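You operate a simulated robot arm through the tools that you are given. There is no shell and no other tool. Be economical: measure what you need, move in short steps, check, and stop when the job is done.

Carry out the task below with a simulated two-armed robot. There is one attempt and no reset: what you move stays moved.

Task
Spoon 5 g of sand into the steel dish with the red-handled spoon.
Fine: stay within half a gram; zero the balance with the empty dish on it first, put the spoon and the tub's lid back, spill no more than a pinch.

The check looks at the end state, three seconds after you hand in, the way a careful person would. Anything else that was tipped, shoved, dropped, spilled or broken makes it a failure. A push-on lid holds only when it is set on centred and level and pressed home; a screw cap is set on level and turned clockwise until tight.

Robot
Two 7-joint arms with two-finger parallel grippers on one trunk, on a base that drives. Base frame: it is fixed to the floor where the robot stands at the start and does not move with it; the origin is under the middle of the robot, x ahead of it, y to its left, z up. Lengths are in mm, angles in degrees, forces in N, time in s.
The left shoulder is at the start at [50, 161, 1198], the right one opposite. With the tool pointing down near the work surface each hand reaches from about 100 to 320 mm from the robot's upright axis, wherever it stands, measured 20 degrees to its own side. Places, roughly: clear bottle with a black cap (6x6x15 cm) [600, -600, 1000]; clear tank marked water [800, -700, 1200]; cream balance [600, -400, 900]; hopper marked doser [800, -500, 1200]; jar with a teal lid (6x6x9 cm) [700, -200, 900]; jar with a yellow lid (6x6x9 cm) [500, -500, 300]; lid with a grey grip (15x12x3 cm) [600, 100, 1000]; pan of the cream balance [600, -400, 1000]; tub with a grey grip (13x11x6 cm) [600, 100, 900]; tub with a red grip (13x11x6 cm) [600, 0, 900]; vial with a purple cap (3x3x10 cm) [500, -300, 300]; vial with an orange cap (3x3x10 cm) [500, -200, 300]. Payload 3.43 kg a hand.
The TCP of each hand is the grasp point between the finger pads, 30 mm short of the fingertips. In the tool frame z runs along the fingers and y along their closing line. Largest opening 94 mm; finger width 28, thickness 10; the body of the gripper, 50 by 96 mm, starts 55 mm behind the TCP.
Orientation is that of the tool frame in the base frame, as a unit quaternion [x, y, z, w]. With the fingers straight down and closing along the base's y, the tool's x points along the base's -x, its y along +y and its z along -z.

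Tools
- The arms move only by the tool nudge_tool. It takes "left_moves", "right_moves" or both (then of equal length, played together; a hand with none holds still); each is one flat list of numbers, 6 for each row, row after row: the shift along the tool's x, y, z in mm, then the turn, a rotation vector about the tool's x, y, z in degrees. In form: [dx, dy, dz, ax, ay, az, dx, dy, dz, ax, ay, az, ...]. A call has 1 to 12 rows; each row is the pose to reach, as a shift and turn from the pose commanded when the call began, along the tool's axes at that moment. "left_fingers" and "right_fingers" are, for a hand that has rows, the opening, from 0 (shut) to 1 (fully open), set as the call begins (left out, the last holds). Rows are played at 5 a second. More than 50 mm and 8.6 degrees between two rows, or a gripper value outside its range, and nothing of the call is played. A pose out of reach is approached as far as the arm can. The call stops where the force on the tool passes 40 N (or 10 N more than at its start, if that is more) or the arm is blocked; 0.2 s more then pass. The fingers move at their own pace (about 45 mm/s each) and stop on an object; they squeeze with about 41 N. The grip force told is the motor's: it shows also when the fingers shut on nothing. Time passes only in rows, and 0.2 s behind the last, so rows that repeat a pose let the fingers close. The reply holds the time, the measured pose of the TCP, the force on the tool along the base axes, the opening and the grip force, in the units named above and with some noise, with the torque about the TCP (base axes, N m) and any sound that the robot's microphone picked up.
- Cameras (640 x 400 px; columns grow to the right, rows downward): "scene" is now at [127.9, -9.8, 1355.5]; the picture's right is [-0.14, -0.99, 0.00], its down [-0.40, 0.06, -0.91] and it looks along [0.90, -0.13, -0.41] (base axes); focal length 246 px, centre (320, 200). "left" rides on the left gripper at [76, -14, -103] in its tool frame; the picture's right is [0.18, 0.98, 0.00], its down [-0.75, 0.14, -0.64] and it looks along [-0.63, 0.12, 0.77] (tool axes); focal length 243 px, centre (320, 200). "right" rides on the right gripper at [76, 14, -103] in its tool frame; the picture's right is [-0.18, 0.98, 0.00], its down [-0.75, -0.14, -0.64] and it looks along [-0.63, -0.12, 0.77] (tool axes); focal length 243 px, centre (320, 200). There is no depth. A picture from a camera that has moved, and an enlarged one, comes with that camera's place and axes in the base frame and with its lens. The place of the scene camera against the robot may be out by one fixed shift of up to 25 mm in any direction.
- snapshot(camera): a new picture of that camera. No time passes.
- raise_lower(by): slides the trunk up (or, below 0, down) by that many mm; the arms and the scene camera ride with it, the base frame stays. It gives what a move gives, with no picture.
- base_move(legs): drives the robot by 1 to 6 legs, each [ahead, left, turn to the left] in mm, mm and degrees, along the robot's own axes; the way and the turn of a leg run together, so that a leg with both is an arc; at most 1500 mm and 180 degrees a leg. The arms and the cameras ride along, it lands a little off, and it stops where it bumps. It gives what a move gives.
- turn_head(pan, tilt): turns the head with the scene camera to pan (to the left, within 80 degrees either way) and tilt (down, from -29 to 69), counted from straight ahead of the robot. It gives what a move gives.
- close_up(camera, box): a new picture of the part [left, top, right, bottom] of that camera's present view, enlarged. No time passes.
- sign_off(): hands the job in; it is judged then, once.

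Work in short steps. Places have to be worked out from the pictures, the camera data and where the tool is seen: move nearer, look again, correct. Check each grasp and each placing, and mend what went wrong. You have 120 turns and 100 pictures in all, those below and enlarged ones among them. Open the grippers and draw the arms clear of the work before you hand the job in, unless the task says otherwise; then end with one line.

The tools are called after "Call:" as a command line: name --argument value ..., lists and objects as JSON in quotes. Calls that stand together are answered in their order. nudge_tool: Moves the arms, as the interface text tells. Its arguments: {"type":"object","properties":{"left_moves":{"type":"array","items":{"type":"number"}},"left_fingers":{"type":"number"},"right_moves":{"type":"array","items":{"type":"number"}},"right_fingers":{"type":"number"}},"required":[]} The other tools are called the same way: raise_lower (by) slides the trunk up or down; base_move (legs) drives the base; turn_head (pan, tilt) turns the head that bears the scene camera; snapshot (camera) takes a picture; close_up (camera, box) takes an enlarged picture of a part of a camera's view; sign_off () hands the job in.

At the start:

```text
time: 0.0
left_tcp_pos: [390.4, 126.2, 1243.3]
left_tool_rot: [0.0, 1.0, 0.001, 0.001]
left_force: [0.9, 0.0, 0.1]
left_ft_torque: [-0.02, 0.01, -0.01]
left_finger_gap: 94.0
left_grasp_force: 0.1
right_tcp_pos: [324.9, -121.9, 1190.4]
right_tool_rot: [0.0, 1.0, 0.0, 0.0]
right_force: [0.6, -0.3, -0.4]
right_ft_torque: [0.0, 0.02, 0.02]
right_finger_gap: 94.1
right_grasp_force: 0.2
trunk travel left (down, up): [-225.0, 42.0]
robot x, y, heading: [0.2, -1.6, 0.3]
head pan, tilt: [-8.3, 24.0]
```

scene: 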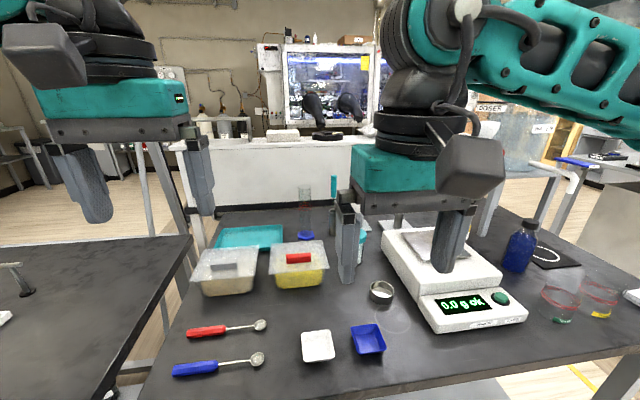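
right: 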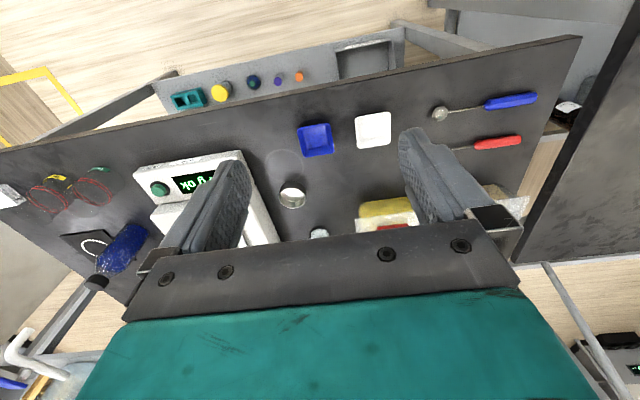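
left: 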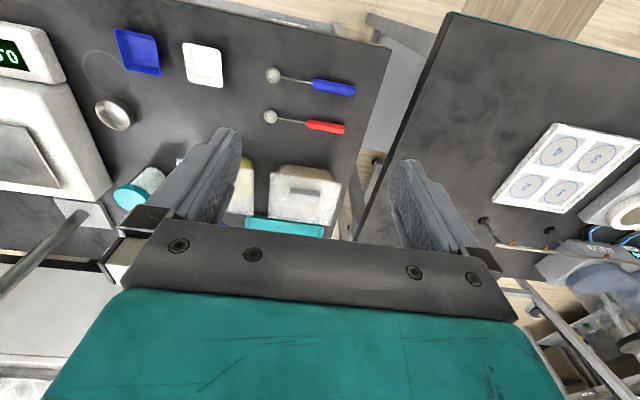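

I'll look closer at the tubs, spoons, dish and balance in the scene view first.

Call:
close_up --camera "scene" --box '[160, 220, 400, 390]'

Call:
close_up --camera "scene" --box '[350, 200, 560, 340]'

```text
2.35 times, centred on (280, 305) of scene
camera zoom: at [127.9, -9.8, 1355.5], right [-0.14, -0.99, 0.0], down [-0.4, 0.06, -0.91], along [0.9, -0.13, -0.41], focal length 579 px, centre (414, -47)
```

zoom: 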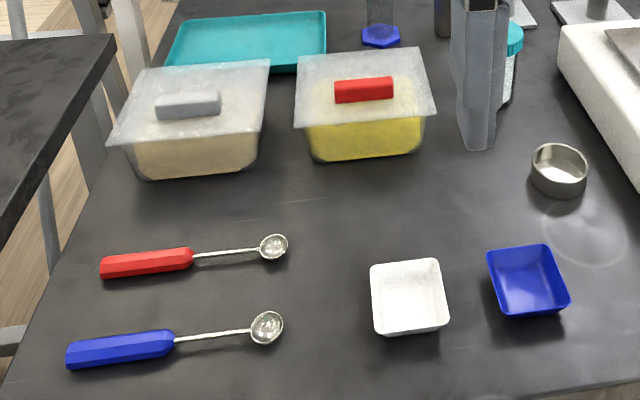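

```text
2.86 times, centred on (455, 270) of scene
camera zoom: at [127.9, -9.8, 1355.5], right [-0.14, -0.99, 0.0], down [-0.4, 0.06, -0.91], along [0.9, -0.13, -0.41], focal length 703 px, centre (-66, 0)
```

zoom: 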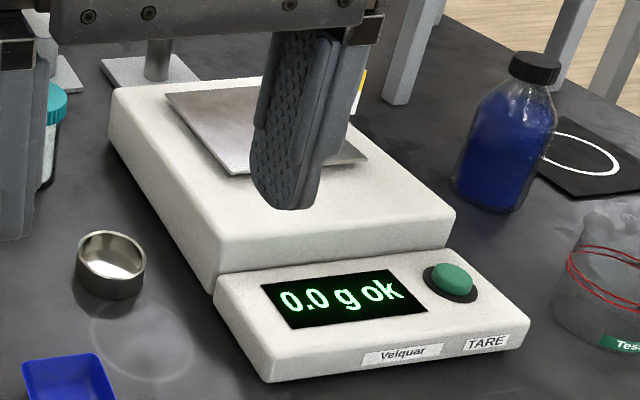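

The grey-grip tub holds the sand (tan), and the balance reads 0.0 g with its pan empty. I'll tilt the head down to see how close the base can get to the bench edge.

Call:
turn_head --pan 0 --tilt 60

Call:
snapshot --camera "scene"

```text
time: 1.0
left_tcp_pos: [389.8, 126.8, 1242.9]
left_tool_rot: [-0.001, 1.0, 0.0, 0.0]
left_force: [-0.2, -0.8, -0.1]
left_ft_torque: [0.0, -0.07, 0.04]
left_finger_gap: 94.0
left_grasp_force: 0.1
right_tcp_pos: [325.2, -120.4, 1189.0]
right_tool_rot: [0.001, 1.0, 0.0, -0.001]
right_force: [-0.8, 0.5, 0.4]
right_ft_torque: [0.04, 0.0, 0.0]
right_finger_gap: 93.9
right_grasp_force: 0.0
trunk travel left (down, up): [-225.0, 42.0]
robot x, y, heading: [1.6, 1.7, 0.1]
head pan, tilt: [0.0, 60.0]
```

```text
94 pictures are left
camera scene: at [103.2, 3.5, 1303.8], right [0.0, -1.0, 0.0], down [-0.87, 0.0, -0.5], along [0.5, 0.0, -0.87], focal length 246 px, centre (320, 200)
```

scene: 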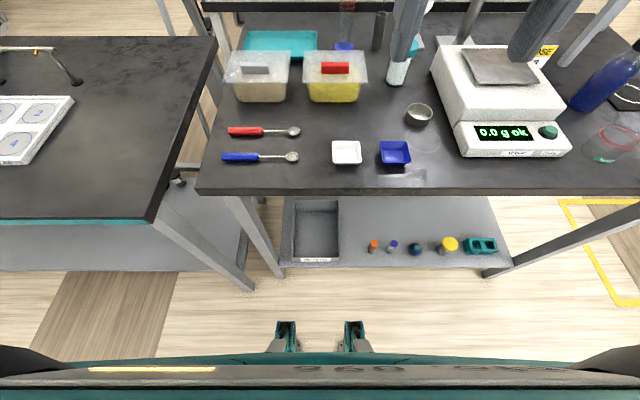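

The base feet are about x≈140 and the under-shelf starts near x≈375, so there is room to drive in. I'll drive 190 mm ahead and 80 mm right with the arms still high.

Call:
base_move --legs '[[190, -80, 0]]'

Call:
snapshot --camera "scene"

Call:
snapshot --camera "right"

```text
time: 2.5
left_tcp_pos: [451.5, 66.2, 1242.6]
left_tool_rot: [-0.001, 1.0, 0.0, -0.001]
left_force: [1.0, -1.1, 0.5]
left_ft_torque: [0.03, 0.04, 0.0]
left_finger_gap: 94.0
left_grasp_force: 0.0
right_tcp_pos: [388.4, -182.4, 1190.1]
right_tool_rot: [-0.002, 1.0, 0.001, 0.0]
right_force: [0.0, 1.0, 0.8]
right_ft_torque: [-0.03, 0.03, -0.05]
right_finger_gap: 94.2
right_grasp_force: 0.0
trunk travel left (down, up): [-225.0, 42.0]
robot x, y, heading: [62.9, -62.8, -0.0]
head pan, tilt: [0.0, 60.0]
stopped in leg 1: the robot was blocked; the commanded pose is now the measured one
```

```text
93 pictures are left
camera scene: at [166.2, -58.6, 1303.7], right [0.0, -1.0, 0.0], down [-0.87, 0.0, -0.5], along [0.5, 0.0, -0.87], focal length 246 px, centre (320, 200)
```

scene: 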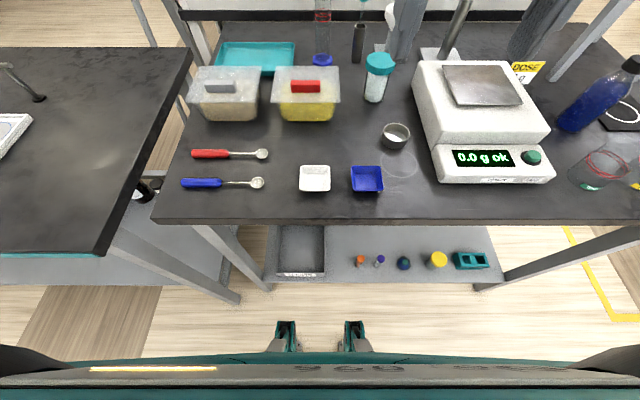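

```text
92 pictures are left
camera right: at [312.2, -168.9, 1292.1], right [0.18, 0.98, 0.0], down [0.75, -0.14, 0.64], along [0.63, -0.11, -0.77], focal length 243 px, centre (320, 200)
```

right: 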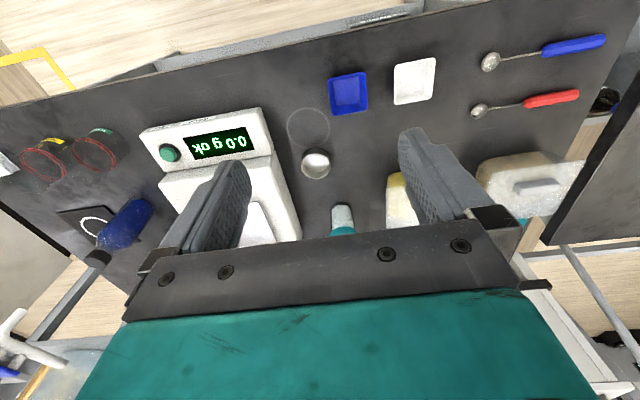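

The base is blocked at x≈63. I'll lower the trunk by 150 and test how far the right hand reaches.

Call:
raise_lower --by -150

Call:
nudge_tool --right_moves '[-40, 0, 0, 0, 0, 0, -80, 0, 0, 0, 0, 0, -120, 0, 0, 0, 0, 0, -160, 0, 0, 0, 0, 0]'

Call:
snapshot --camera "scene"

```text
time: 4.2
left_tcp_pos: [451.1, 65.5, 1094.0]
left_tool_rot: [-0.002, 1.0, -0.002, 0.001]
left_force: [0.2, 0.0, 0.0]
left_ft_torque: [-0.02, -0.01, 0.03]
left_finger_gap: 94.0
left_grasp_force: 0.1
right_tcp_pos: [388.2, -181.4, 1039.5]
right_tool_rot: [-0.002, 1.0, 0.001, 0.001]
right_force: [0.4, -0.3, 0.5]
right_ft_torque: [0.03, -0.01, -0.01]
right_finger_gap: 93.8
right_grasp_force: 0.0
trunk travel left (down, up): [-75.0, 192.0]
robot x, y, heading: [62.7, -58.8, 0.5]
head pan, tilt: [0.0, 60.0]
```

```text
time: 5.2
left_tcp_pos: [452.5, 65.7, 1093.2]
left_tool_rot: [-0.002, 1.0, -0.001, 0.0]
left_force: [-0.1, -0.7, 0.4]
left_ft_torque: [0.01, 0.01, 0.01]
left_finger_gap: 94.1
left_grasp_force: 0.0
right_tcp_pos: [550.3, -181.1, 1038.8]
right_tool_rot: [-0.002, 1.0, 0.001, 0.001]
right_force: [0.8, -0.4, -0.2]
right_ft_torque: [-0.02, -0.03, 0.01]
right_finger_gap: 94.1
right_grasp_force: 0.1
trunk travel left (down, up): [-75.0, 192.0]
robot x, y, heading: [62.6, -59.9, -0.0]
head pan, tilt: [0.0, 60.0]
```

```text
91 pictures are left
camera scene: at [166.2, -58.1, 1153.7], right [0.0, -1.0, 0.0], down [-0.87, 0.0, -0.5], along [0.5, 0.0, -0.87], focal length 246 px, centre (320, 200)
```

scene: 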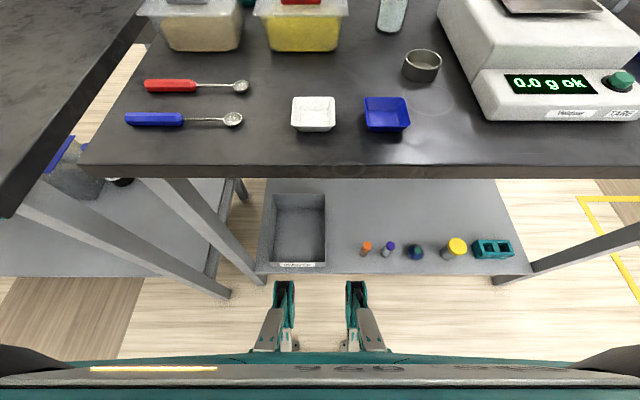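

The reach is fine (x=550 with the tool down). I'll set the head to a medium tilt and look with both cameras to locate the dish and the bench height.

Call:
turn_head --pan 0 --tilt 38

Call:
snapshot --camera "scene"

Call:
snapshot --camera "right"

Call:
snapshot --camera "left"

```text
time: 6.1
left_tcp_pos: [450.9, 66.8, 1093.5]
left_tool_rot: [-0.001, 1.0, -0.001, 0.001]
left_force: [0.7, -0.2, -0.5]
left_ft_torque: [-0.01, -0.02, 0.01]
left_finger_gap: 93.9
left_grasp_force: 0.2
right_tcp_pos: [548.9, -181.1, 1039.7]
right_tool_rot: [-0.002, 1.0, 0.001, 0.001]
right_force: [-0.4, -0.5, -0.3]
right_ft_torque: [0.01, 0.01, 0.0]
right_finger_gap: 94.1
right_grasp_force: 0.0
trunk travel left (down, up): [-75.0, 192.0]
robot x, y, heading: [60.4, -64.1, 0.2]
head pan, tilt: [0.0, 38.0]
```

```text
90 pictures are left
camera scene: at [185.6, -58.2, 1183.4], right [0.0, -1.0, 0.0], down [-0.62, 0.0, -0.79], along [0.79, 0.0, -0.62], focal length 246 px, centre (320, 200)
```

scene: 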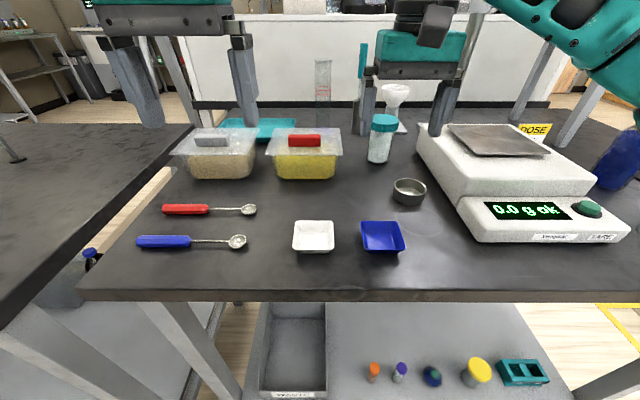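

```text
89 pictures are left
camera right: at [472.9, -168.0, 1141.8], right [0.18, 0.98, 0.0], down [0.75, -0.14, 0.64], along [0.63, -0.12, -0.77], focal length 243 px, centre (320, 200)
```

right: 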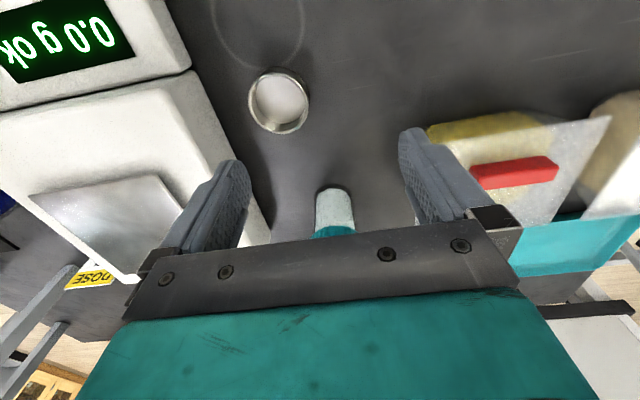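

```text
88 pictures are left
camera left: at [375.0, 52.9, 1195.7], right [-0.19, 0.98, 0.0], down [0.75, 0.14, 0.64], along [0.63, 0.12, -0.77], focal length 243 px, centre (320, 200)
```

left: 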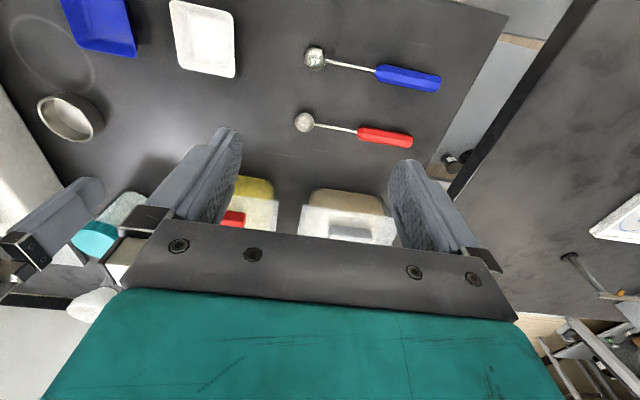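

From both wrist cameras the dish is at about (544, -224), rim z≈897, ~56 mm wide, with the balance close on its right. So I'll grip it front-to-back: turn the right hand 90° over the dish while staying high.

Call:
nudge_tool --right_moves '[1, -4, 0, 0, 0, 8.18, 1, -8, 0, 0, 0, 16.36, 1, -12, 0, 0, 0, 24.54, 2, -16, 0, 0, 0, 32.72, 2, -20, 0, 0, 0, 40.9, 2, -24, 0, 0, 0, 49.08, 3, -28, 0, 0, 0, 57.26, 3, -32, 0, 0, 0, 65.44, 4, -36, 0, 0, 0, 73.62, 5, -40, 0, 0, 0, 81.8, 5, -43, 0, 0, 0, 90, 5, -43, 0, 0, 0, 90]'

Call:
snapshot --camera "right"

```text
time: 8.7
left_tcp_pos: [452.3, 67.0, 1092.7]
left_tool_rot: [-0.002, 1.0, -0.002, 0.001]
left_force: [-0.3, 0.4, -0.9]
left_ft_torque: [0.01, 0.05, -0.04]
left_finger_gap: 93.8
left_grasp_force: 0.1
right_tcp_pos: [542.9, -225.2, 1040.6]
right_tool_rot: [0.707, 0.707, 0.001, 0.0]
right_force: [-0.7, -0.7, 0.4]
right_ft_torque: [-0.01, -0.01, -0.01]
right_finger_gap: 93.8
right_grasp_force: 0.0
trunk travel left (down, up): [-75.0, 192.0]
robot x, y, heading: [64.9, -63.0, 0.2]
head pan, tilt: [0.0, 38.0]
```

```text
87 pictures are left
camera right: at [557.0, -149.3, 1142.4], right [0.98, -0.18, 0.0], down [-0.14, -0.75, 0.64], along [-0.12, -0.63, -0.77], focal length 243 px, centre (320, 200)
```

right: 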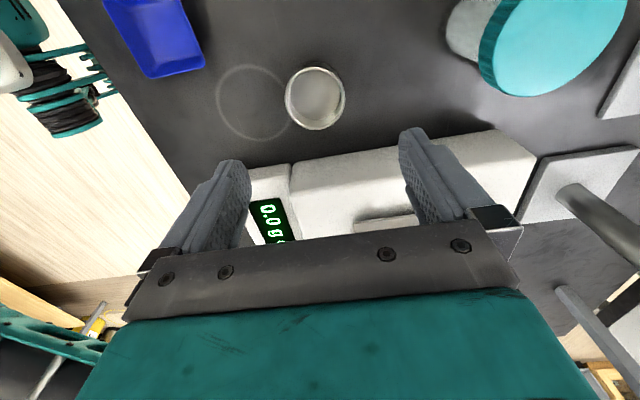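

The dish sits at about (540, -223). I'll descend to z≈955 and look again.

Call:
nudge_tool --right_moves '[0, -1, 28, 0, 0, 0, 1, -2, 56, 0, 0, 0, 2, -2, 85, 0, 0, 0]'

Call:
snapshot --camera "right"

Call:
snapshot --camera "scene"

```text
time: 9.5
left_tcp_pos: [452.7, 65.2, 1093.8]
left_tool_rot: [-0.003, 1.0, -0.002, 0.0]
left_force: [0.5, 0.2, 0.1]
left_ft_torque: [-0.01, -0.01, 0.01]
left_finger_gap: 94.0
left_grasp_force: 0.1
right_tcp_pos: [541.5, -222.5, 955.0]
right_tool_rot: [0.707, 0.708, 0.001, -0.001]
right_force: [0.6, -1.0, -0.8]
right_ft_torque: [-0.01, 0.02, 0.0]
right_finger_gap: 93.9
right_grasp_force: 0.2
trunk travel left (down, up): [-75.0, 192.0]
robot x, y, heading: [61.3, -66.2, 0.4]
head pan, tilt: [0.0, 38.0]
```

```text
86 pictures are left
camera right: at [554.9, -147.7, 1057.5], right [0.98, -0.18, 0.0], down [-0.14, -0.76, 0.64], along [-0.12, -0.63, -0.77], focal length 243 px, centre (320, 200)
```

right: 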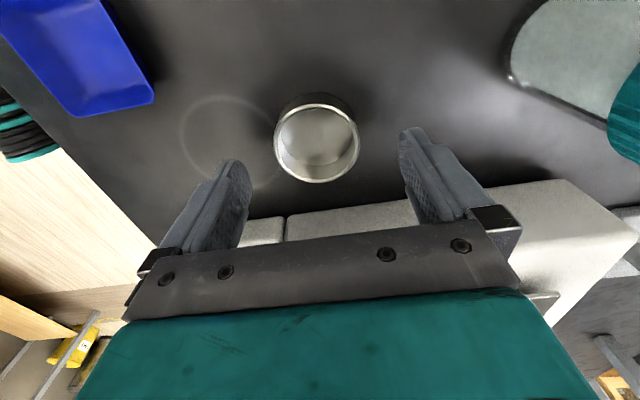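

```text
85 pictures are left
camera scene: at [185.7, -58.2, 1183.5], right [0.0, -1.0, 0.0], down [-0.62, 0.0, -0.79], along [0.79, 0.0, -0.62], focal length 246 px, centre (320, 200)
```

scene: 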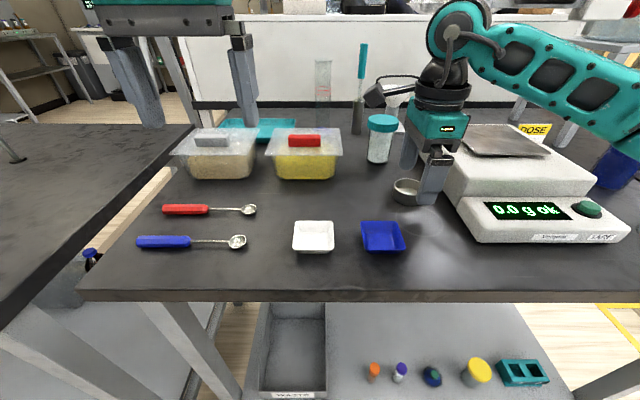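

The rim works out at z≈912 with its centre at (539, -218). I'll centre on that and go down to TCP z≈925, then close.

Call:
nudge_tool --right_moves '[4, -2, 10, 0, 0, 0, 4, -2, 20, 0, 0, 0, 4, -2, 30, 0, 0, 0]'

Call:
snapshot --camera "right"

Call:
close_up --camera "scene" --box '[340, 110, 500, 220]'

```text
time: 10.3
left_tcp_pos: [450.6, 66.3, 1093.9]
left_tool_rot: [-0.001, 1.0, -0.001, 0.002]
left_force: [0.5, 0.2, -0.7]
left_ft_torque: [0.01, 0.0, -0.03]
left_finger_gap: 94.0
left_grasp_force: 0.1
right_tcp_pos: [538.6, -218.9, 931.3]
right_tool_rot: [0.706, 0.708, 0.005, 0.002]
right_force: [1.6, -4.1, 30.3]
right_ft_torque: [-0.47, 1.58, 0.25]
right_finger_gap: 93.1
right_grasp_force: 0.0
trunk travel left (down, up): [-75.0, 192.0]
robot x, y, heading: [62.7, -60.7, 0.1]
head pan, tilt: [0.0, 38.0]
```

```text
84 pictures are left
camera right: at [551.5, -143.0, 1032.8], right [0.98, -0.18, 0.01], down [-0.15, -0.76, 0.64], along [-0.11, -0.63, -0.77], focal length 243 px, centre (320, 200)
```

right: 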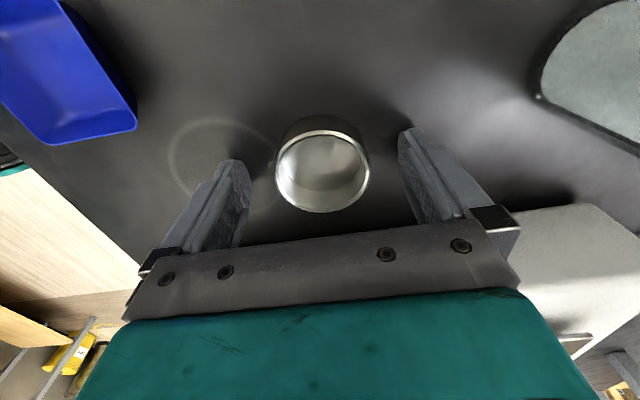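

```text
3.64 times, centred on (420, 165) of scene
camera zoom: at [183.8, -57.9, 1184.5], right [0.0, -1.0, 0.0], down [-0.61, 0.0, -0.79], along [0.79, 0.0, -0.61], focal length 894 px, centre (-44, 327)
```

zoom: 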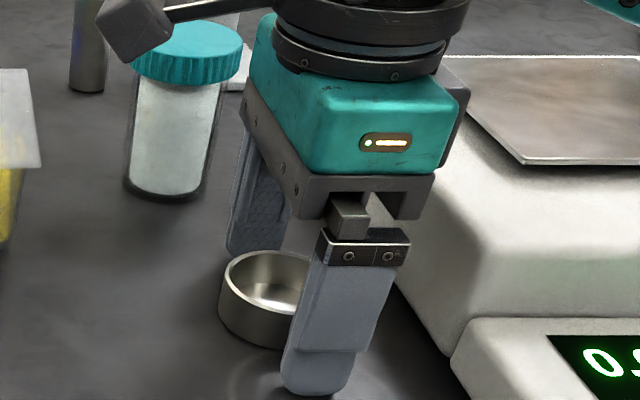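

The fingertips are touching the bench at TCP z≈931, so its surface is at z≈900. I'll rise a few mm and close on the dish.

Call:
nudge_tool --right_moves '[0, 0, -5, 0, 0, 0, 0, 0, -5, 0, 0, 0]'

Call:
nudge_tool --right_moves '[0, 0, 0, 0, 0, 0, 0, 0, 0, 0, 0, 0, 0, 0, 0, 0, 0, 0, 0, 0, 0, 0, 0, 0]' --right_fingers 0.45

Call:
snapshot --camera "right"

```text
time: 10.9
left_tcp_pos: [451.5, 65.8, 1092.9]
left_tool_rot: [-0.001, 1.0, -0.001, 0.001]
left_force: [0.1, 0.8, -0.1]
left_ft_torque: [0.01, 0.0, -0.01]
left_finger_gap: 94.0
left_grasp_force: 0.1
right_tcp_pos: [539.1, -217.9, 930.2]
right_tool_rot: [0.707, 0.708, 0.001, 0.001]
right_force: [0.9, -2.3, 12.0]
right_ft_torque: [-0.13, 0.56, -0.04]
right_finger_gap: 93.6
right_grasp_force: 0.0
trunk travel left (down, up): [-75.0, 192.0]
robot x, y, heading: [59.5, -62.0, 0.5]
head pan, tilt: [0.0, 38.0]
```

```text
time: 11.9
left_tcp_pos: [451.8, 66.7, 1092.8]
left_tool_rot: [-0.002, 1.0, -0.001, 0.001]
left_force: [0.7, 0.4, 0.9]
left_ft_torque: [0.01, 0.0, 0.01]
left_finger_gap: 94.0
left_grasp_force: 0.1
right_tcp_pos: [539.0, -218.2, 930.5]
right_tool_rot: [0.706, 0.708, 0.001, -0.001]
right_force: [-1.5, 0.3, 0.8]
right_ft_torque: [0.0, 0.09, 0.03]
right_finger_gap: 52.9
right_grasp_force: 40.9
trunk travel left (down, up): [-75.0, 192.0]
robot x, y, heading: [62.1, -61.7, 0.1]
head pan, tilt: [0.0, 38.0]
```

```text
82 pictures are left
camera right: at [553.1, -142.5, 1032.1], right [0.98, -0.18, 0.0], down [-0.14, -0.75, 0.64], along [-0.12, -0.63, -0.77], focal length 243 px, centre (320, 200)
```

right: 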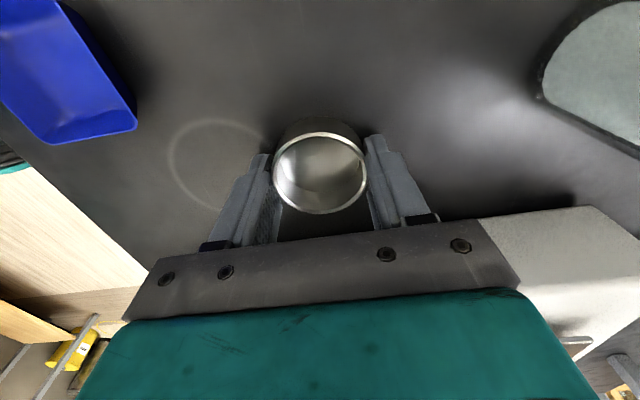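

The dish is gripped (52.9 mm, 41 N). I'll lift it well above the balance and look at the pan.

Call:
nudge_tool --right_moves '[0, 0, -40, 0, 0, 0, 0, 0, -80, 0, 0, 0, 0, 0, -120, 0, 0, 0, -40, 20, -120, 0, 0, 0, -80, 40, -120, 0, 0, 0]'

Call:
snapshot --camera "right"

Call:
snapshot --camera "scene"

```text
time: 13.1
left_tcp_pos: [451.9, 66.0, 1093.2]
left_tool_rot: [-0.001, 1.0, 0.0, 0.0]
left_force: [0.0, -0.2, 0.5]
left_ft_torque: [-0.01, -0.03, -0.01]
left_finger_gap: 94.1
left_grasp_force: 0.1
right_tcp_pos: [579.2, -300.1, 1051.1]
right_tool_rot: [0.706, 0.709, 0.001, -0.001]
right_force: [0.2, 1.0, -0.6]
right_ft_torque: [0.04, 0.01, -0.04]
right_finger_gap: 52.6
right_grasp_force: 41.2
trunk travel left (down, up): [-75.0, 192.0]
robot x, y, heading: [61.7, -61.7, 0.2]
head pan, tilt: [0.0, 38.0]
```

```text
81 pictures are left
camera right: at [593.4, -224.6, 1152.9], right [0.98, -0.18, 0.0], down [-0.14, -0.76, 0.64], along [-0.12, -0.63, -0.77], focal length 243 px, centre (320, 200)
```

right: 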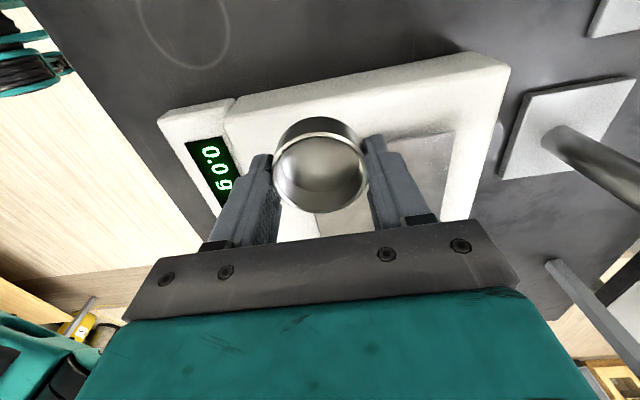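

```text
80 pictures are left
camera scene: at [185.7, -58.4, 1183.5], right [0.0, -1.0, 0.0], down [-0.62, 0.0, -0.79], along [0.79, 0.0, -0.62], focal length 246 px, centre (320, 200)
```

scene: 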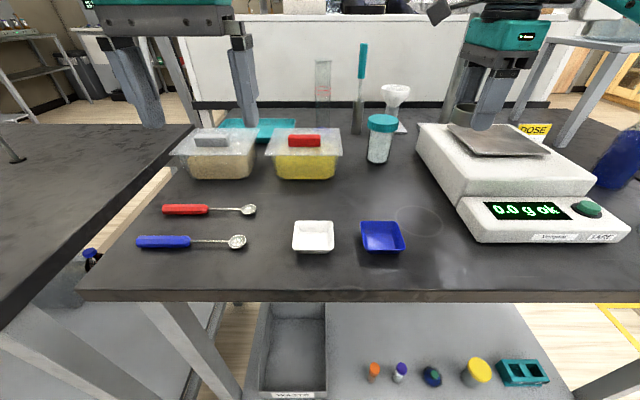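

The pan spans about x 568–688, y -336…-472 at z≈955, centre (628, -403). I'll move the dish over it and lower to just above.

Call:
nudge_tool --right_moves '[-35, 16, 0, 0, 0, 0, -70, 32, 0, 0, 0, 0, -98, 47, 0, 0, 0, 0, -98, 47, 20, 0, 0, 0, -98, 47, 45, 0, 0, 0]'

Call:
snapshot --camera "right"

Call:
close_up --camera "scene" --box '[400, 60, 640, 250]'

```text
time: 14.3
left_tcp_pos: [452.4, 66.6, 1093.4]
left_tool_rot: [-0.002, 1.0, 0.0, 0.001]
left_force: [0.2, 0.8, 0.6]
left_ft_torque: [-0.03, 0.01, 0.01]
left_finger_gap: 93.7
left_grasp_force: 0.0
right_tcp_pos: [626.0, -396.7, 1009.5]
right_tool_rot: [0.707, 0.707, 0.004, 0.003]
right_force: [6.2, -5.3, 17.3]
right_ft_torque: [-0.32, 0.42, 0.28]
right_finger_gap: 52.7
right_grasp_force: 40.5
trunk travel left (down, up): [-75.0, 192.0]
robot x, y, heading: [63.0, -61.3, 0.2]
head pan, tilt: [0.0, 38.0]
```

```text
79 pictures are left
camera right: at [638.9, -320.9, 1110.4], right [0.98, -0.18, 0.01], down [-0.15, -0.75, 0.64], along [-0.11, -0.63, -0.77], focal length 243 px, centre (320, 200)
```

right: 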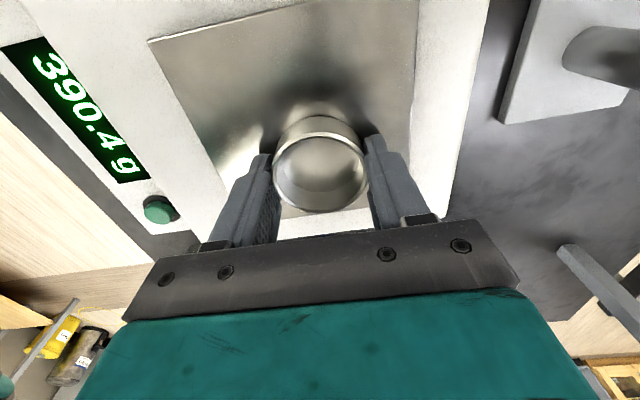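

```text
2.11 times, centred on (520, 155) of scene
camera zoom: at [184.8, -57.8, 1184.1], right [0.0, -1.0, 0.0], down [-0.61, 0.0, -0.79], along [0.79, 0.0, -0.61], focal length 518 px, centre (-101, 295)
```

zoom: 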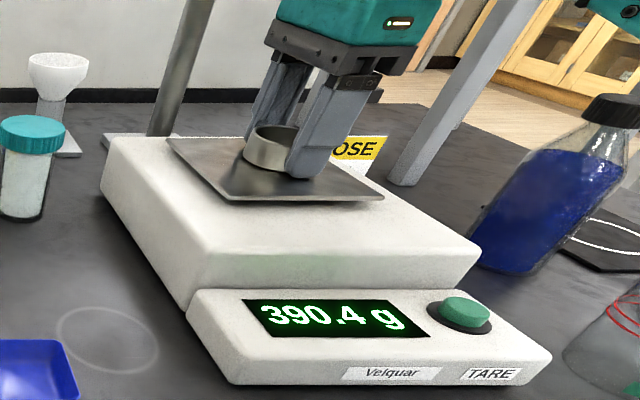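

The dish has landed already (pan z≈979), about 20 mm off the pan's centre. I'll lift slightly, move it to (616, -376) and set it down again.

Call:
nudge_tool --right_moves '[0, 0, -10, 0, 0, 0, 10, -5, -12, 0, 0, 0, 20, -10, -12, 0, 0, 0, 20, -10, -6, 0, 0, 0, 20, -10, -4, 0, 0, 0]'

Call:
snapshot --camera "right"

```text
time: 15.5
left_tcp_pos: [452.2, 66.3, 1092.6]
left_tool_rot: [-0.001, 1.0, -0.001, 0.001]
left_force: [0.2, 0.2, -0.3]
left_ft_torque: [-0.03, -0.02, 0.0]
left_finger_gap: 94.1
left_grasp_force: 0.1
right_tcp_pos: [616.3, -376.9, 1009.1]
right_tool_rot: [0.705, 0.709, 0.001, -0.001]
right_force: [0.3, 0.4, -0.7]
right_ft_torque: [0.0, -0.02, -0.02]
right_finger_gap: 52.6
right_grasp_force: 41.0
trunk travel left (down, up): [-75.0, 192.0]
robot x, y, heading: [67.5, -64.6, 0.3]
head pan, tilt: [0.0, 38.0]
```

```text
77 pictures are left
camera right: at [630.5, -301.0, 1111.5], right [0.98, -0.18, 0.0], down [-0.14, -0.75, 0.64], along [-0.12, -0.63, -0.77], focal length 243 px, centre (320, 200)
```

right: 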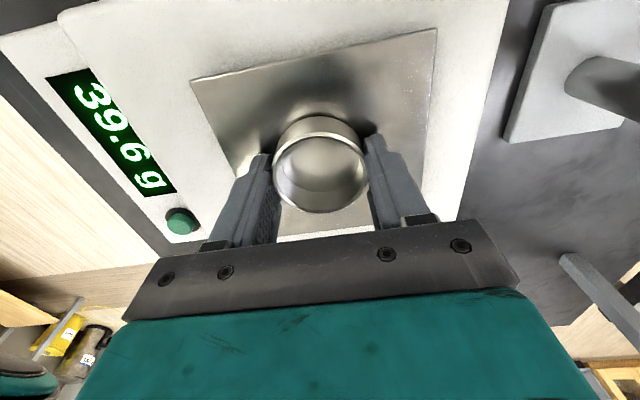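

The dish is resting lightly near the pan's centre. I'll open partway to release, then rise.

Call:
nudge_tool --right_moves '[0, 0, 0, 0, 0, 0, 0, 0, 0, 0, 0, 0, 0, 0, -1, 0, 0, 0]' --right_fingers 0.72

Call:
nudge_tool --right_moves '[0, 0, -15, 0, 0, 0, 0, 0, -45, 0, 0, 0, 0, 0, -80, 0, 0, 0]'

Call:
snapshot --camera "right"

Call:
snapshot --camera "scene"

```text
time: 16.3
left_tcp_pos: [451.1, 66.9, 1094.1]
left_tool_rot: [-0.001, 1.0, -0.002, 0.001]
left_force: [-0.3, -0.3, 0.5]
left_ft_torque: [-0.02, 0.0, -0.02]
left_finger_gap: 94.0
left_grasp_force: 0.1
right_tcp_pos: [617.2, -376.7, 1011.0]
right_tool_rot: [0.707, 0.708, 0.001, 0.0]
right_force: [-0.2, 0.0, 0.4]
right_ft_torque: [0.02, 0.01, -0.01]
right_finger_gap: 67.8
right_grasp_force: 0.1
trunk travel left (down, up): [-75.0, 192.0]
robot x, y, heading: [63.1, -56.3, 0.2]
head pan, tilt: [0.0, 38.0]
```

```text
time: 17.1
left_tcp_pos: [452.5, 67.5, 1093.8]
left_tool_rot: [-0.002, 1.0, -0.001, 0.001]
left_force: [-0.3, 0.2, 0.4]
left_ft_torque: [-0.04, 0.01, -0.02]
left_finger_gap: 94.0
left_grasp_force: 0.1
right_tcp_pos: [617.0, -375.5, 1088.7]
right_tool_rot: [0.706, 0.709, 0.001, -0.001]
right_force: [-0.5, -0.7, 0.0]
right_ft_torque: [0.01, 0.0, -0.01]
right_finger_gap: 67.5
right_grasp_force: 0.0
trunk travel left (down, up): [-75.0, 192.0]
robot x, y, heading: [63.3, -61.1, 0.1]
head pan, tilt: [0.0, 38.0]
```

```text
76 pictures are left
camera right: at [630.0, -299.8, 1191.7], right [0.98, -0.18, 0.0], down [-0.14, -0.75, 0.64], along [-0.12, -0.63, -0.77], focal length 243 px, centre (320, 200)
```

right: 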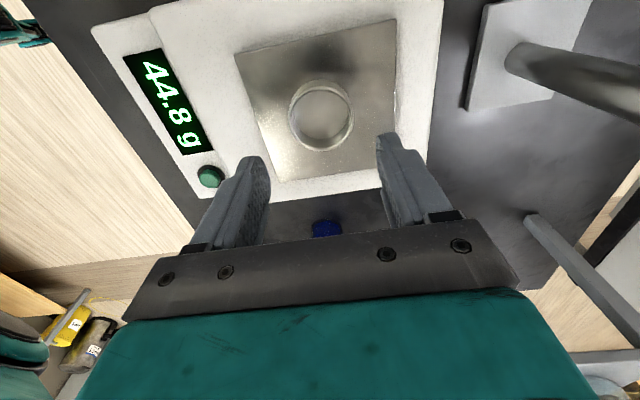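

```text
75 pictures are left
camera scene: at [185.4, -57.8, 1183.5], right [0.0, -1.0, 0.0], down [-0.62, 0.0, -0.79], along [0.79, 0.0, -0.62], focal length 246 px, centre (320, 200)
```

scene: 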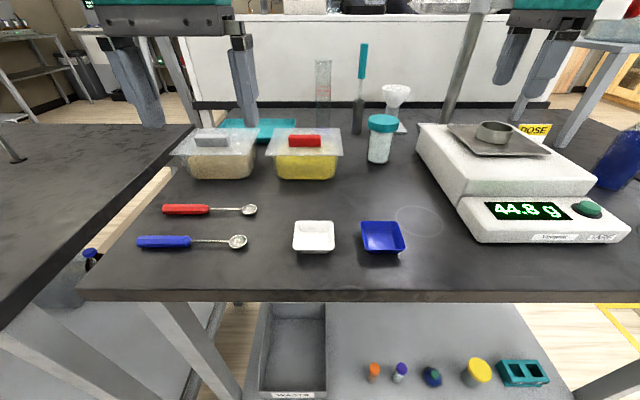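

The empty dish reads 44.8 g. The TARE button triangulates to about (460, -446, 937); I'll close the fingers and move above it.

Call:
nudge_tool --right_moves '[-18, -40, 0, 0, 0, 0, -36, -80, 0, 0, 0, 0, -54, -120, 0, 0, 0, 0, -71, -157, 0, 0, 0, 0, -71, -157, 40, 0, 0, 0, -71, -157, 80, 0, 0, 0]' --right_fingers 0

Call:
snapshot --camera "right"

Call:
close_up --camera "scene" --box '[440, 100, 640, 260]'

```text
time: 18.5
left_tcp_pos: [452.1, 66.5, 1092.1]
left_tool_rot: [-0.001, 1.0, 0.0, 0.0]
left_force: [0.5, 0.0, 0.5]
left_ft_torque: [0.02, 0.03, -0.02]
left_finger_gap: 94.0
left_grasp_force: 0.1
right_tcp_pos: [459.7, -447.4, 1008.5]
right_tool_rot: [0.707, 0.708, 0.001, 0.0]
right_force: [0.3, 0.5, -0.3]
right_ft_torque: [0.03, 0.0, 0.01]
right_finger_gap: 0.0
right_grasp_force: 33.1
trunk travel left (down, up): [-75.0, 192.0]
robot x, y, heading: [64.2, -60.5, 0.2]
head pan, tilt: [0.0, 38.0]
```

```text
74 pictures are left
camera right: at [474.1, -371.8, 1111.1], right [0.98, -0.18, 0.0], down [-0.14, -0.76, 0.64], along [-0.12, -0.63, -0.77], focal length 243 px, centre (320, 200)
```

right: 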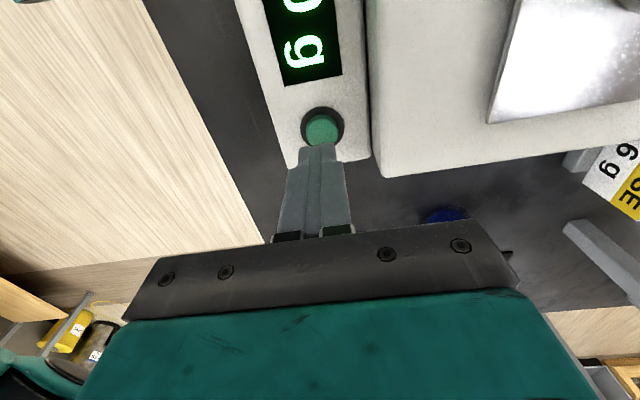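

```text
2.50 times, centred on (540, 180) of scene
camera zoom: at [185.7, -58.4, 1183.5], right [0.0, -1.0, 0.0], down [-0.62, 0.0, -0.79], along [0.79, 0.0, -0.62], focal length 615 px, centre (-230, 250)
```

zoom: 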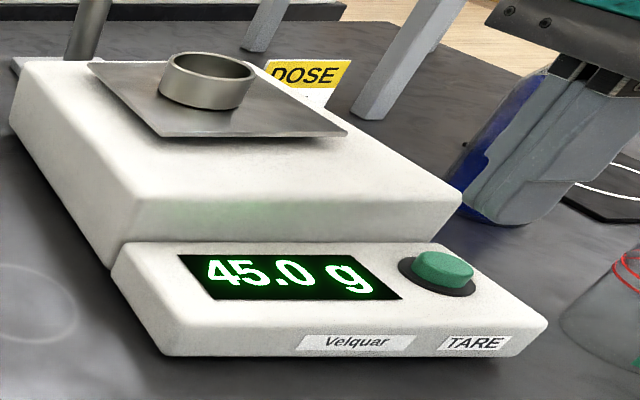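

The fingertip lines up over the button at (461, -446). The reading is still settling without an "ok", so I'll wait a second and check before pressing.

Call:
nudge_tool --right_moves '[0, 0, 10, 0, 0, 0, 0, 0, 20, 0, 0, 0, 0, 0, 30, 0, 0, 0, 0, 0, 30, 0, 0, 0, 0, 0, 30, 0, 0, 0, 0, 0, 30, 0, 0, 0, 0, 0, 30, 0, 0, 0, 0, 0, 30, 0, 0, 0]'

Call:
close_up --camera "scene" --box '[440, 100, 640, 260]'

```text
time: 20.3
left_tcp_pos: [451.3, 65.2, 1092.1]
left_tool_rot: [-0.002, 1.0, -0.001, 0.0]
left_force: [-0.3, -1.0, -0.9]
left_ft_torque: [-0.02, -0.02, 0.0]
left_finger_gap: 94.0
left_grasp_force: 0.1
right_tcp_pos: [461.7, -447.7, 980.5]
right_tool_rot: [0.706, 0.708, 0.001, 0.0]
right_force: [0.4, 0.3, 0.2]
right_ft_torque: [-0.01, -0.05, 0.02]
right_finger_gap: 0.1
right_grasp_force: 33.0
trunk travel left (down, up): [-75.0, 192.0]
robot x, y, heading: [62.3, -60.3, 0.4]
head pan, tilt: [0.0, 38.0]
```

```text
2.50 times, centred on (540, 180) of scene
camera zoom: at [185.6, -58.2, 1183.5], right [0.0, -1.0, 0.0], down [-0.62, 0.0, -0.79], along [0.79, 0.0, -0.62], focal length 615 px, centre (-230, 250)
```

zoom: 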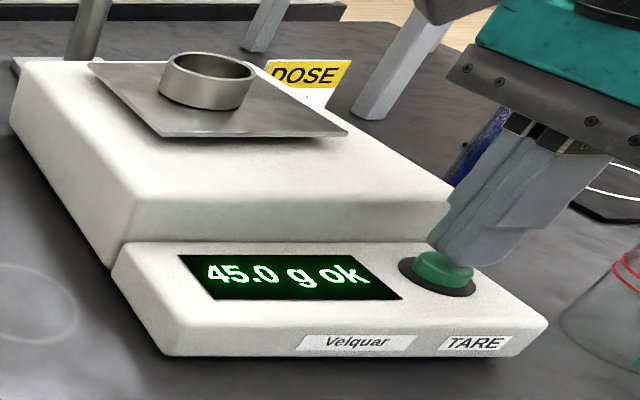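

The reading is stable at "45.0 g ok". Now I'll press the button gently and release.

Call:
nudge_tool --right_moves '[2, 0, 8, 0, 0, 0, 2, 0, 12, 0, 0, 0, 2, 0, 15, 0, 0, 0, 2, 0, 17, 0, 0, 0, 2, 0, 19, 0, 0, 0]'

Call:
close_up --camera "scene" --box '[440, 100, 640, 260]'

```text
time: 21.5
left_tcp_pos: [448.9, 67.1, 1093.8]
left_tool_rot: [-0.002, 1.0, -0.002, 0.001]
left_force: [0.2, 0.4, 0.2]
left_ft_torque: [-0.02, -0.01, 0.03]
left_finger_gap: 93.9
left_grasp_force: 0.0
right_tcp_pos: [460.4, -447.0, 969.3]
right_tool_rot: [0.707, 0.707, 0.009, 0.009]
right_force: [-3.1, -2.0, 16.4]
right_ft_torque: [-0.01, -0.07, 0.03]
right_finger_gap: 0.0
right_grasp_force: 32.6
trunk travel left (down, up): [-75.0, 192.0]
robot x, y, heading: [61.1, -59.0, 0.0]
head pan, tilt: [0.0, 38.0]
stopped in row 5 (right hand): the force on the tool passed its limit at 42 N (the readings are from after the stop); the commanded pose is now the measured one
```

```text
2.50 times, centred on (540, 180) of scene
camera zoom: at [183.1, -56.6, 1184.1], right [0.0, -1.0, 0.0], down [-0.61, 0.0, -0.79], along [0.79, 0.0, -0.61], focal length 615 px, centre (-230, 250)
```

zoom: 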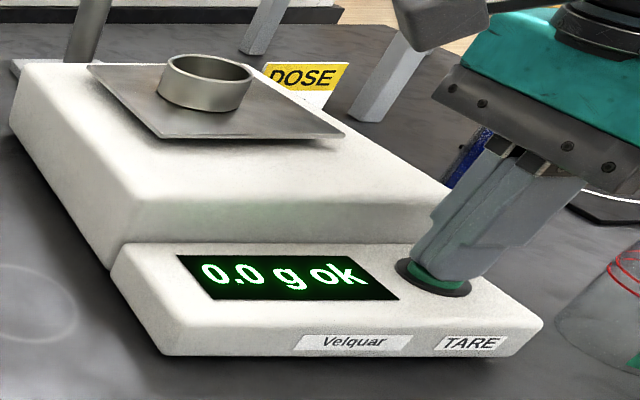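

Tared: "0.0 g ok" with the dish on. I'll raise the right hand off the button and park it back and to the right, out of the way.

Call:
nudge_tool --right_moves '[0, 0, -20, 0, 0, 0, 0, 0, -60, 0, 0, 0, 0, 0, -100, 0, 0, 0, 0, 0, -130, 0, 0, 0, 0, -40, -130, 0, 0, 0, 0, -80, -130, 0, 0, 0, 0, -110, -130, 0, 0, 0]'

Call:
base_move --legs '[[-15, 0, 0], [0, -115, 0]]'

Call:
snapshot --camera "scene"

```text
time: 23.1
left_tcp_pos: [451.6, 66.0, 1093.8]
left_tool_rot: [-0.002, 1.0, -0.001, 0.001]
left_force: [0.2, 0.8, 0.2]
left_ft_torque: [-0.06, 0.01, -0.03]
left_finger_gap: 94.1
left_grasp_force: 0.1
right_tcp_pos: [367.0, -434.7, 1087.3]
right_tool_rot: [0.707, 0.707, 0.006, 0.003]
right_force: [-0.3, -0.3, 0.8]
right_ft_torque: [0.0, 0.0, -0.01]
right_finger_gap: 0.0
right_grasp_force: 33.8
right hand out of reach, approached as far as the arm can: row 7
trunk travel left (down, up): [-75.0, 192.0]
robot x, y, heading: [62.0, -65.9, 0.4]
head pan, tilt: [0.0, 38.0]
```

```text
time: 25.1
left_tcp_pos: [436.4, -47.5, 1093.6]
left_tool_rot: [-0.003, 1.0, 0.0, 0.001]
left_force: [-0.6, 0.0, 0.1]
left_ft_torque: [-0.01, -0.01, 0.01]
left_finger_gap: 94.1
left_grasp_force: 0.0
right_tcp_pos: [353.2, -548.8, 1088.3]
right_tool_rot: [0.706, 0.708, 0.005, 0.004]
right_force: [-0.1, -0.2, 0.0]
right_ft_torque: [-0.02, 0.01, 0.0]
right_finger_gap: 0.2
right_grasp_force: 33.2
trunk travel left (down, up): [-75.0, 192.0]
robot x, y, heading: [51.8, -177.3, 0.2]
head pan, tilt: [0.0, 38.0]
```

```text
70 pictures are left
camera scene: at [171.2, -172.7, 1183.5], right [0.0, -1.0, 0.0], down [-0.62, 0.0, -0.79], along [0.79, 0.0, -0.62], focal length 246 px, centre (320, 200)
```

scene: 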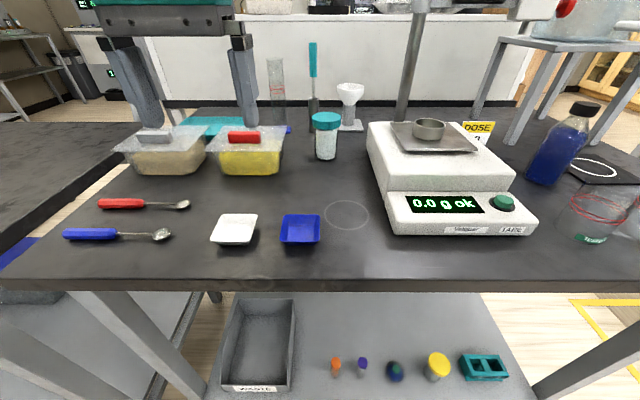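

The balance is at 0.0 g ok and the base sits well. Next I'll turn the left hand −90° and bring it near the grey-grip lid to measure it.

Call:
nudge_tool --left_moves "[-12, 9, 0, 0, 0, -8.18, -24, 18, 0, 0, 0, -16.36, -36, 27, 0, 0, 0, -24.54, -48, 36, 0, 0, 0, -32.72, -60, 45, 0, 0, 0, -40.9, -72, 54, 0, 0, 0, -49.08, -84, 63, 0, 0, 0, -57.26, -96, 72, 0, 0, 0, -108, 81, 0, 0, 0, -73.62][0]"

```text
refused: moves could not be read
```

The list was malformed, so I'll resend it properly.

Call:
nudge_tool --left_moves '[-12, 9, 0, 0, 0, -8.18, -24, 18, 0, 0, 0, -16.36, -36, 27, 0, 0, 0, -24.54, -48, 36, 0, 0, 0, -32.72, -60, 45, 0, 0, 0, -40.9, -72, 54, 0, 0, 0, -49.08, -84, 63, 0, 0, 0, -57.26, -96, 72, 0, 0, 0, -65.44, -108, 81, 0, 0, 0, -73.62, -120, 90, 0, 0, 0, -81.8, -124, 95, 0, 0, 0, -90, -124, 95, 0, 0, 0, -90]'

Call:
snapshot --camera "left"

```text
time: 27.7
left_tcp_pos: [560.8, 47.9, 1094.3]
left_tool_rot: [0.71, -0.704, 0.001, 0.0]
left_force: [0.0, 0.1, 1.0]
left_ft_torque: [-0.01, -0.03, -0.02]
left_finger_gap: 94.3
left_grasp_force: 0.0
right_tcp_pos: [353.9, -549.6, 1088.5]
right_tool_rot: [0.707, 0.708, 0.006, 0.004]
right_force: [-0.4, 0.8, -0.6]
right_ft_torque: [-0.01, 0.01, -0.01]
right_finger_gap: 0.0
right_grasp_force: 33.0
trunk travel left (down, up): [-75.0, 192.0]
robot x, y, heading: [49.9, -177.6, 0.3]
head pan, tilt: [0.0, 38.0]
```

```text
69 pictures are left
camera left: at [575.0, -27.0, 1196.7], right [-0.98, -0.19, 0.0], down [-0.15, 0.75, 0.64], along [-0.12, 0.63, -0.77], focal length 243 px, centre (320, 200)
```

left: 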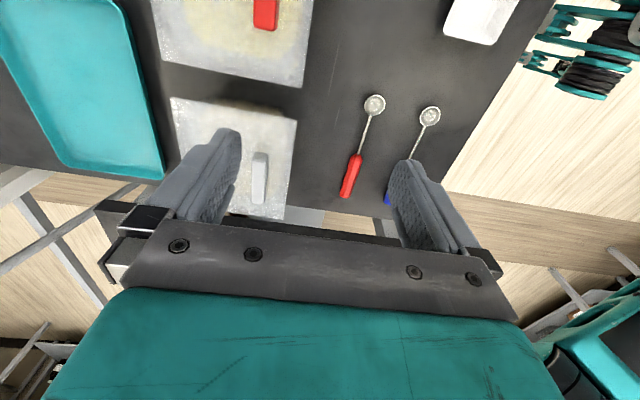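

The lid spans about x 581–695, y 67–202, and a finger partly hides its grip. I'll shift the hand over x≈625 for a clear view between the fingers.

Call:
nudge_tool --left_moves '[-10, -30, 0, 0, 0, 0, -25, -64, 0, 0, 0, 0]'

Call:
snapshot --camera "left"

```text
time: 28.3
left_tcp_pos: [622.9, 73.2, 1094.2]
left_tool_rot: [0.708, -0.706, 0.0, 0.0]
left_force: [0.9, -0.6, 0.2]
left_ft_torque: [-0.04, 0.03, 0.01]
left_finger_gap: 94.2
left_grasp_force: 0.0
right_tcp_pos: [353.4, -548.8, 1087.6]
right_tool_rot: [0.707, 0.708, 0.006, 0.004]
right_force: [0.8, 0.9, 0.8]
right_ft_torque: [0.0, 0.0, -0.07]
right_finger_gap: 0.0
right_grasp_force: 32.9
trunk travel left (down, up): [-75.0, 192.0]
robot x, y, heading: [44.5, -176.1, 0.6]
head pan, tilt: [0.0, 38.0]
```

```text
68 pictures are left
camera left: at [636.5, -1.8, 1196.0], right [-0.98, -0.19, 0.0], down [-0.14, 0.75, 0.64], along [-0.12, 0.63, -0.77], focal length 243 px, centre (320, 200)
```

left: 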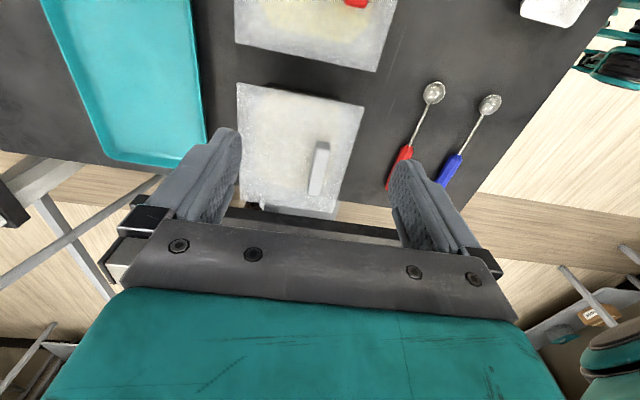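

The grip's top centre triangulates to (611, 131, 979) and the lid plate to z≈957. I'll move above the grip, lower to just short of the lid, and look.

Call:
nudge_tool --left_moves '[-30, 6, 0, 0, 0, 0, -58, 12, 0, 0, 0, 0, -58, 12, 35, 0, 0, 0, -58, 12, 70, 0, 0, 0, -58, 12, 95, 0, 0, 0]' --left_fingers 0.5

Call:
snapshot --camera "left"

Call:
close_up --camera "scene" --box '[60, 80, 300, 260]'

```text
time: 29.5
left_tcp_pos: [611.6, 130.6, 997.5]
left_tool_rot: [0.709, -0.706, 0.0, 0.0]
left_force: [-1.2, 0.5, 0.1]
left_ft_torque: [0.0, 0.0, 0.01]
left_finger_gap: 47.0
left_grasp_force: 0.1
right_tcp_pos: [353.3, -547.9, 1087.9]
right_tool_rot: [0.706, 0.708, 0.006, 0.004]
right_force: [-0.3, 0.0, -0.4]
right_ft_torque: [-0.01, 0.01, 0.0]
right_finger_gap: 0.1
right_grasp_force: 33.3
trunk travel left (down, up): [-75.0, 192.0]
robot x, y, heading: [48.9, -178.3, 0.3]
head pan, tilt: [0.0, 38.0]
```

```text
67 pictures are left
camera left: at [625.4, 56.0, 1100.1], right [-0.98, -0.19, 0.0], down [-0.15, 0.75, 0.64], along [-0.12, 0.63, -0.77], focal length 243 px, centre (320, 200)
```

left: 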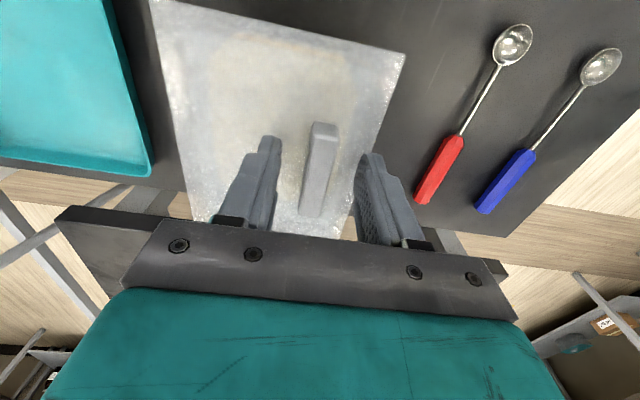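

```text
2.22 times, centred on (180, 170) of scene
camera zoom: at [171.3, -172.4, 1183.5], right [0.0, -1.0, 0.0], down [-0.62, 0.0, -0.79], along [0.79, 0.0, -0.62], focal length 546 px, centre (631, 267)
```

zoom: 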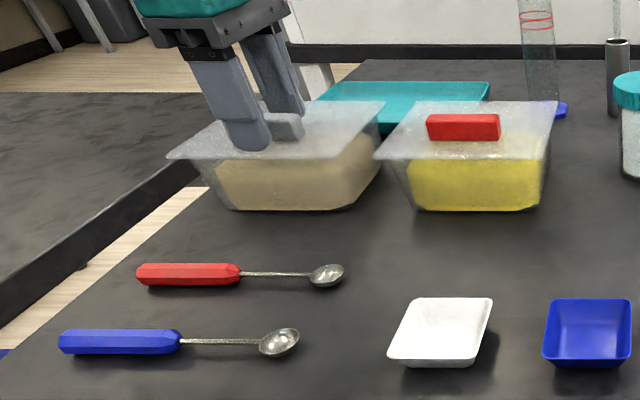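

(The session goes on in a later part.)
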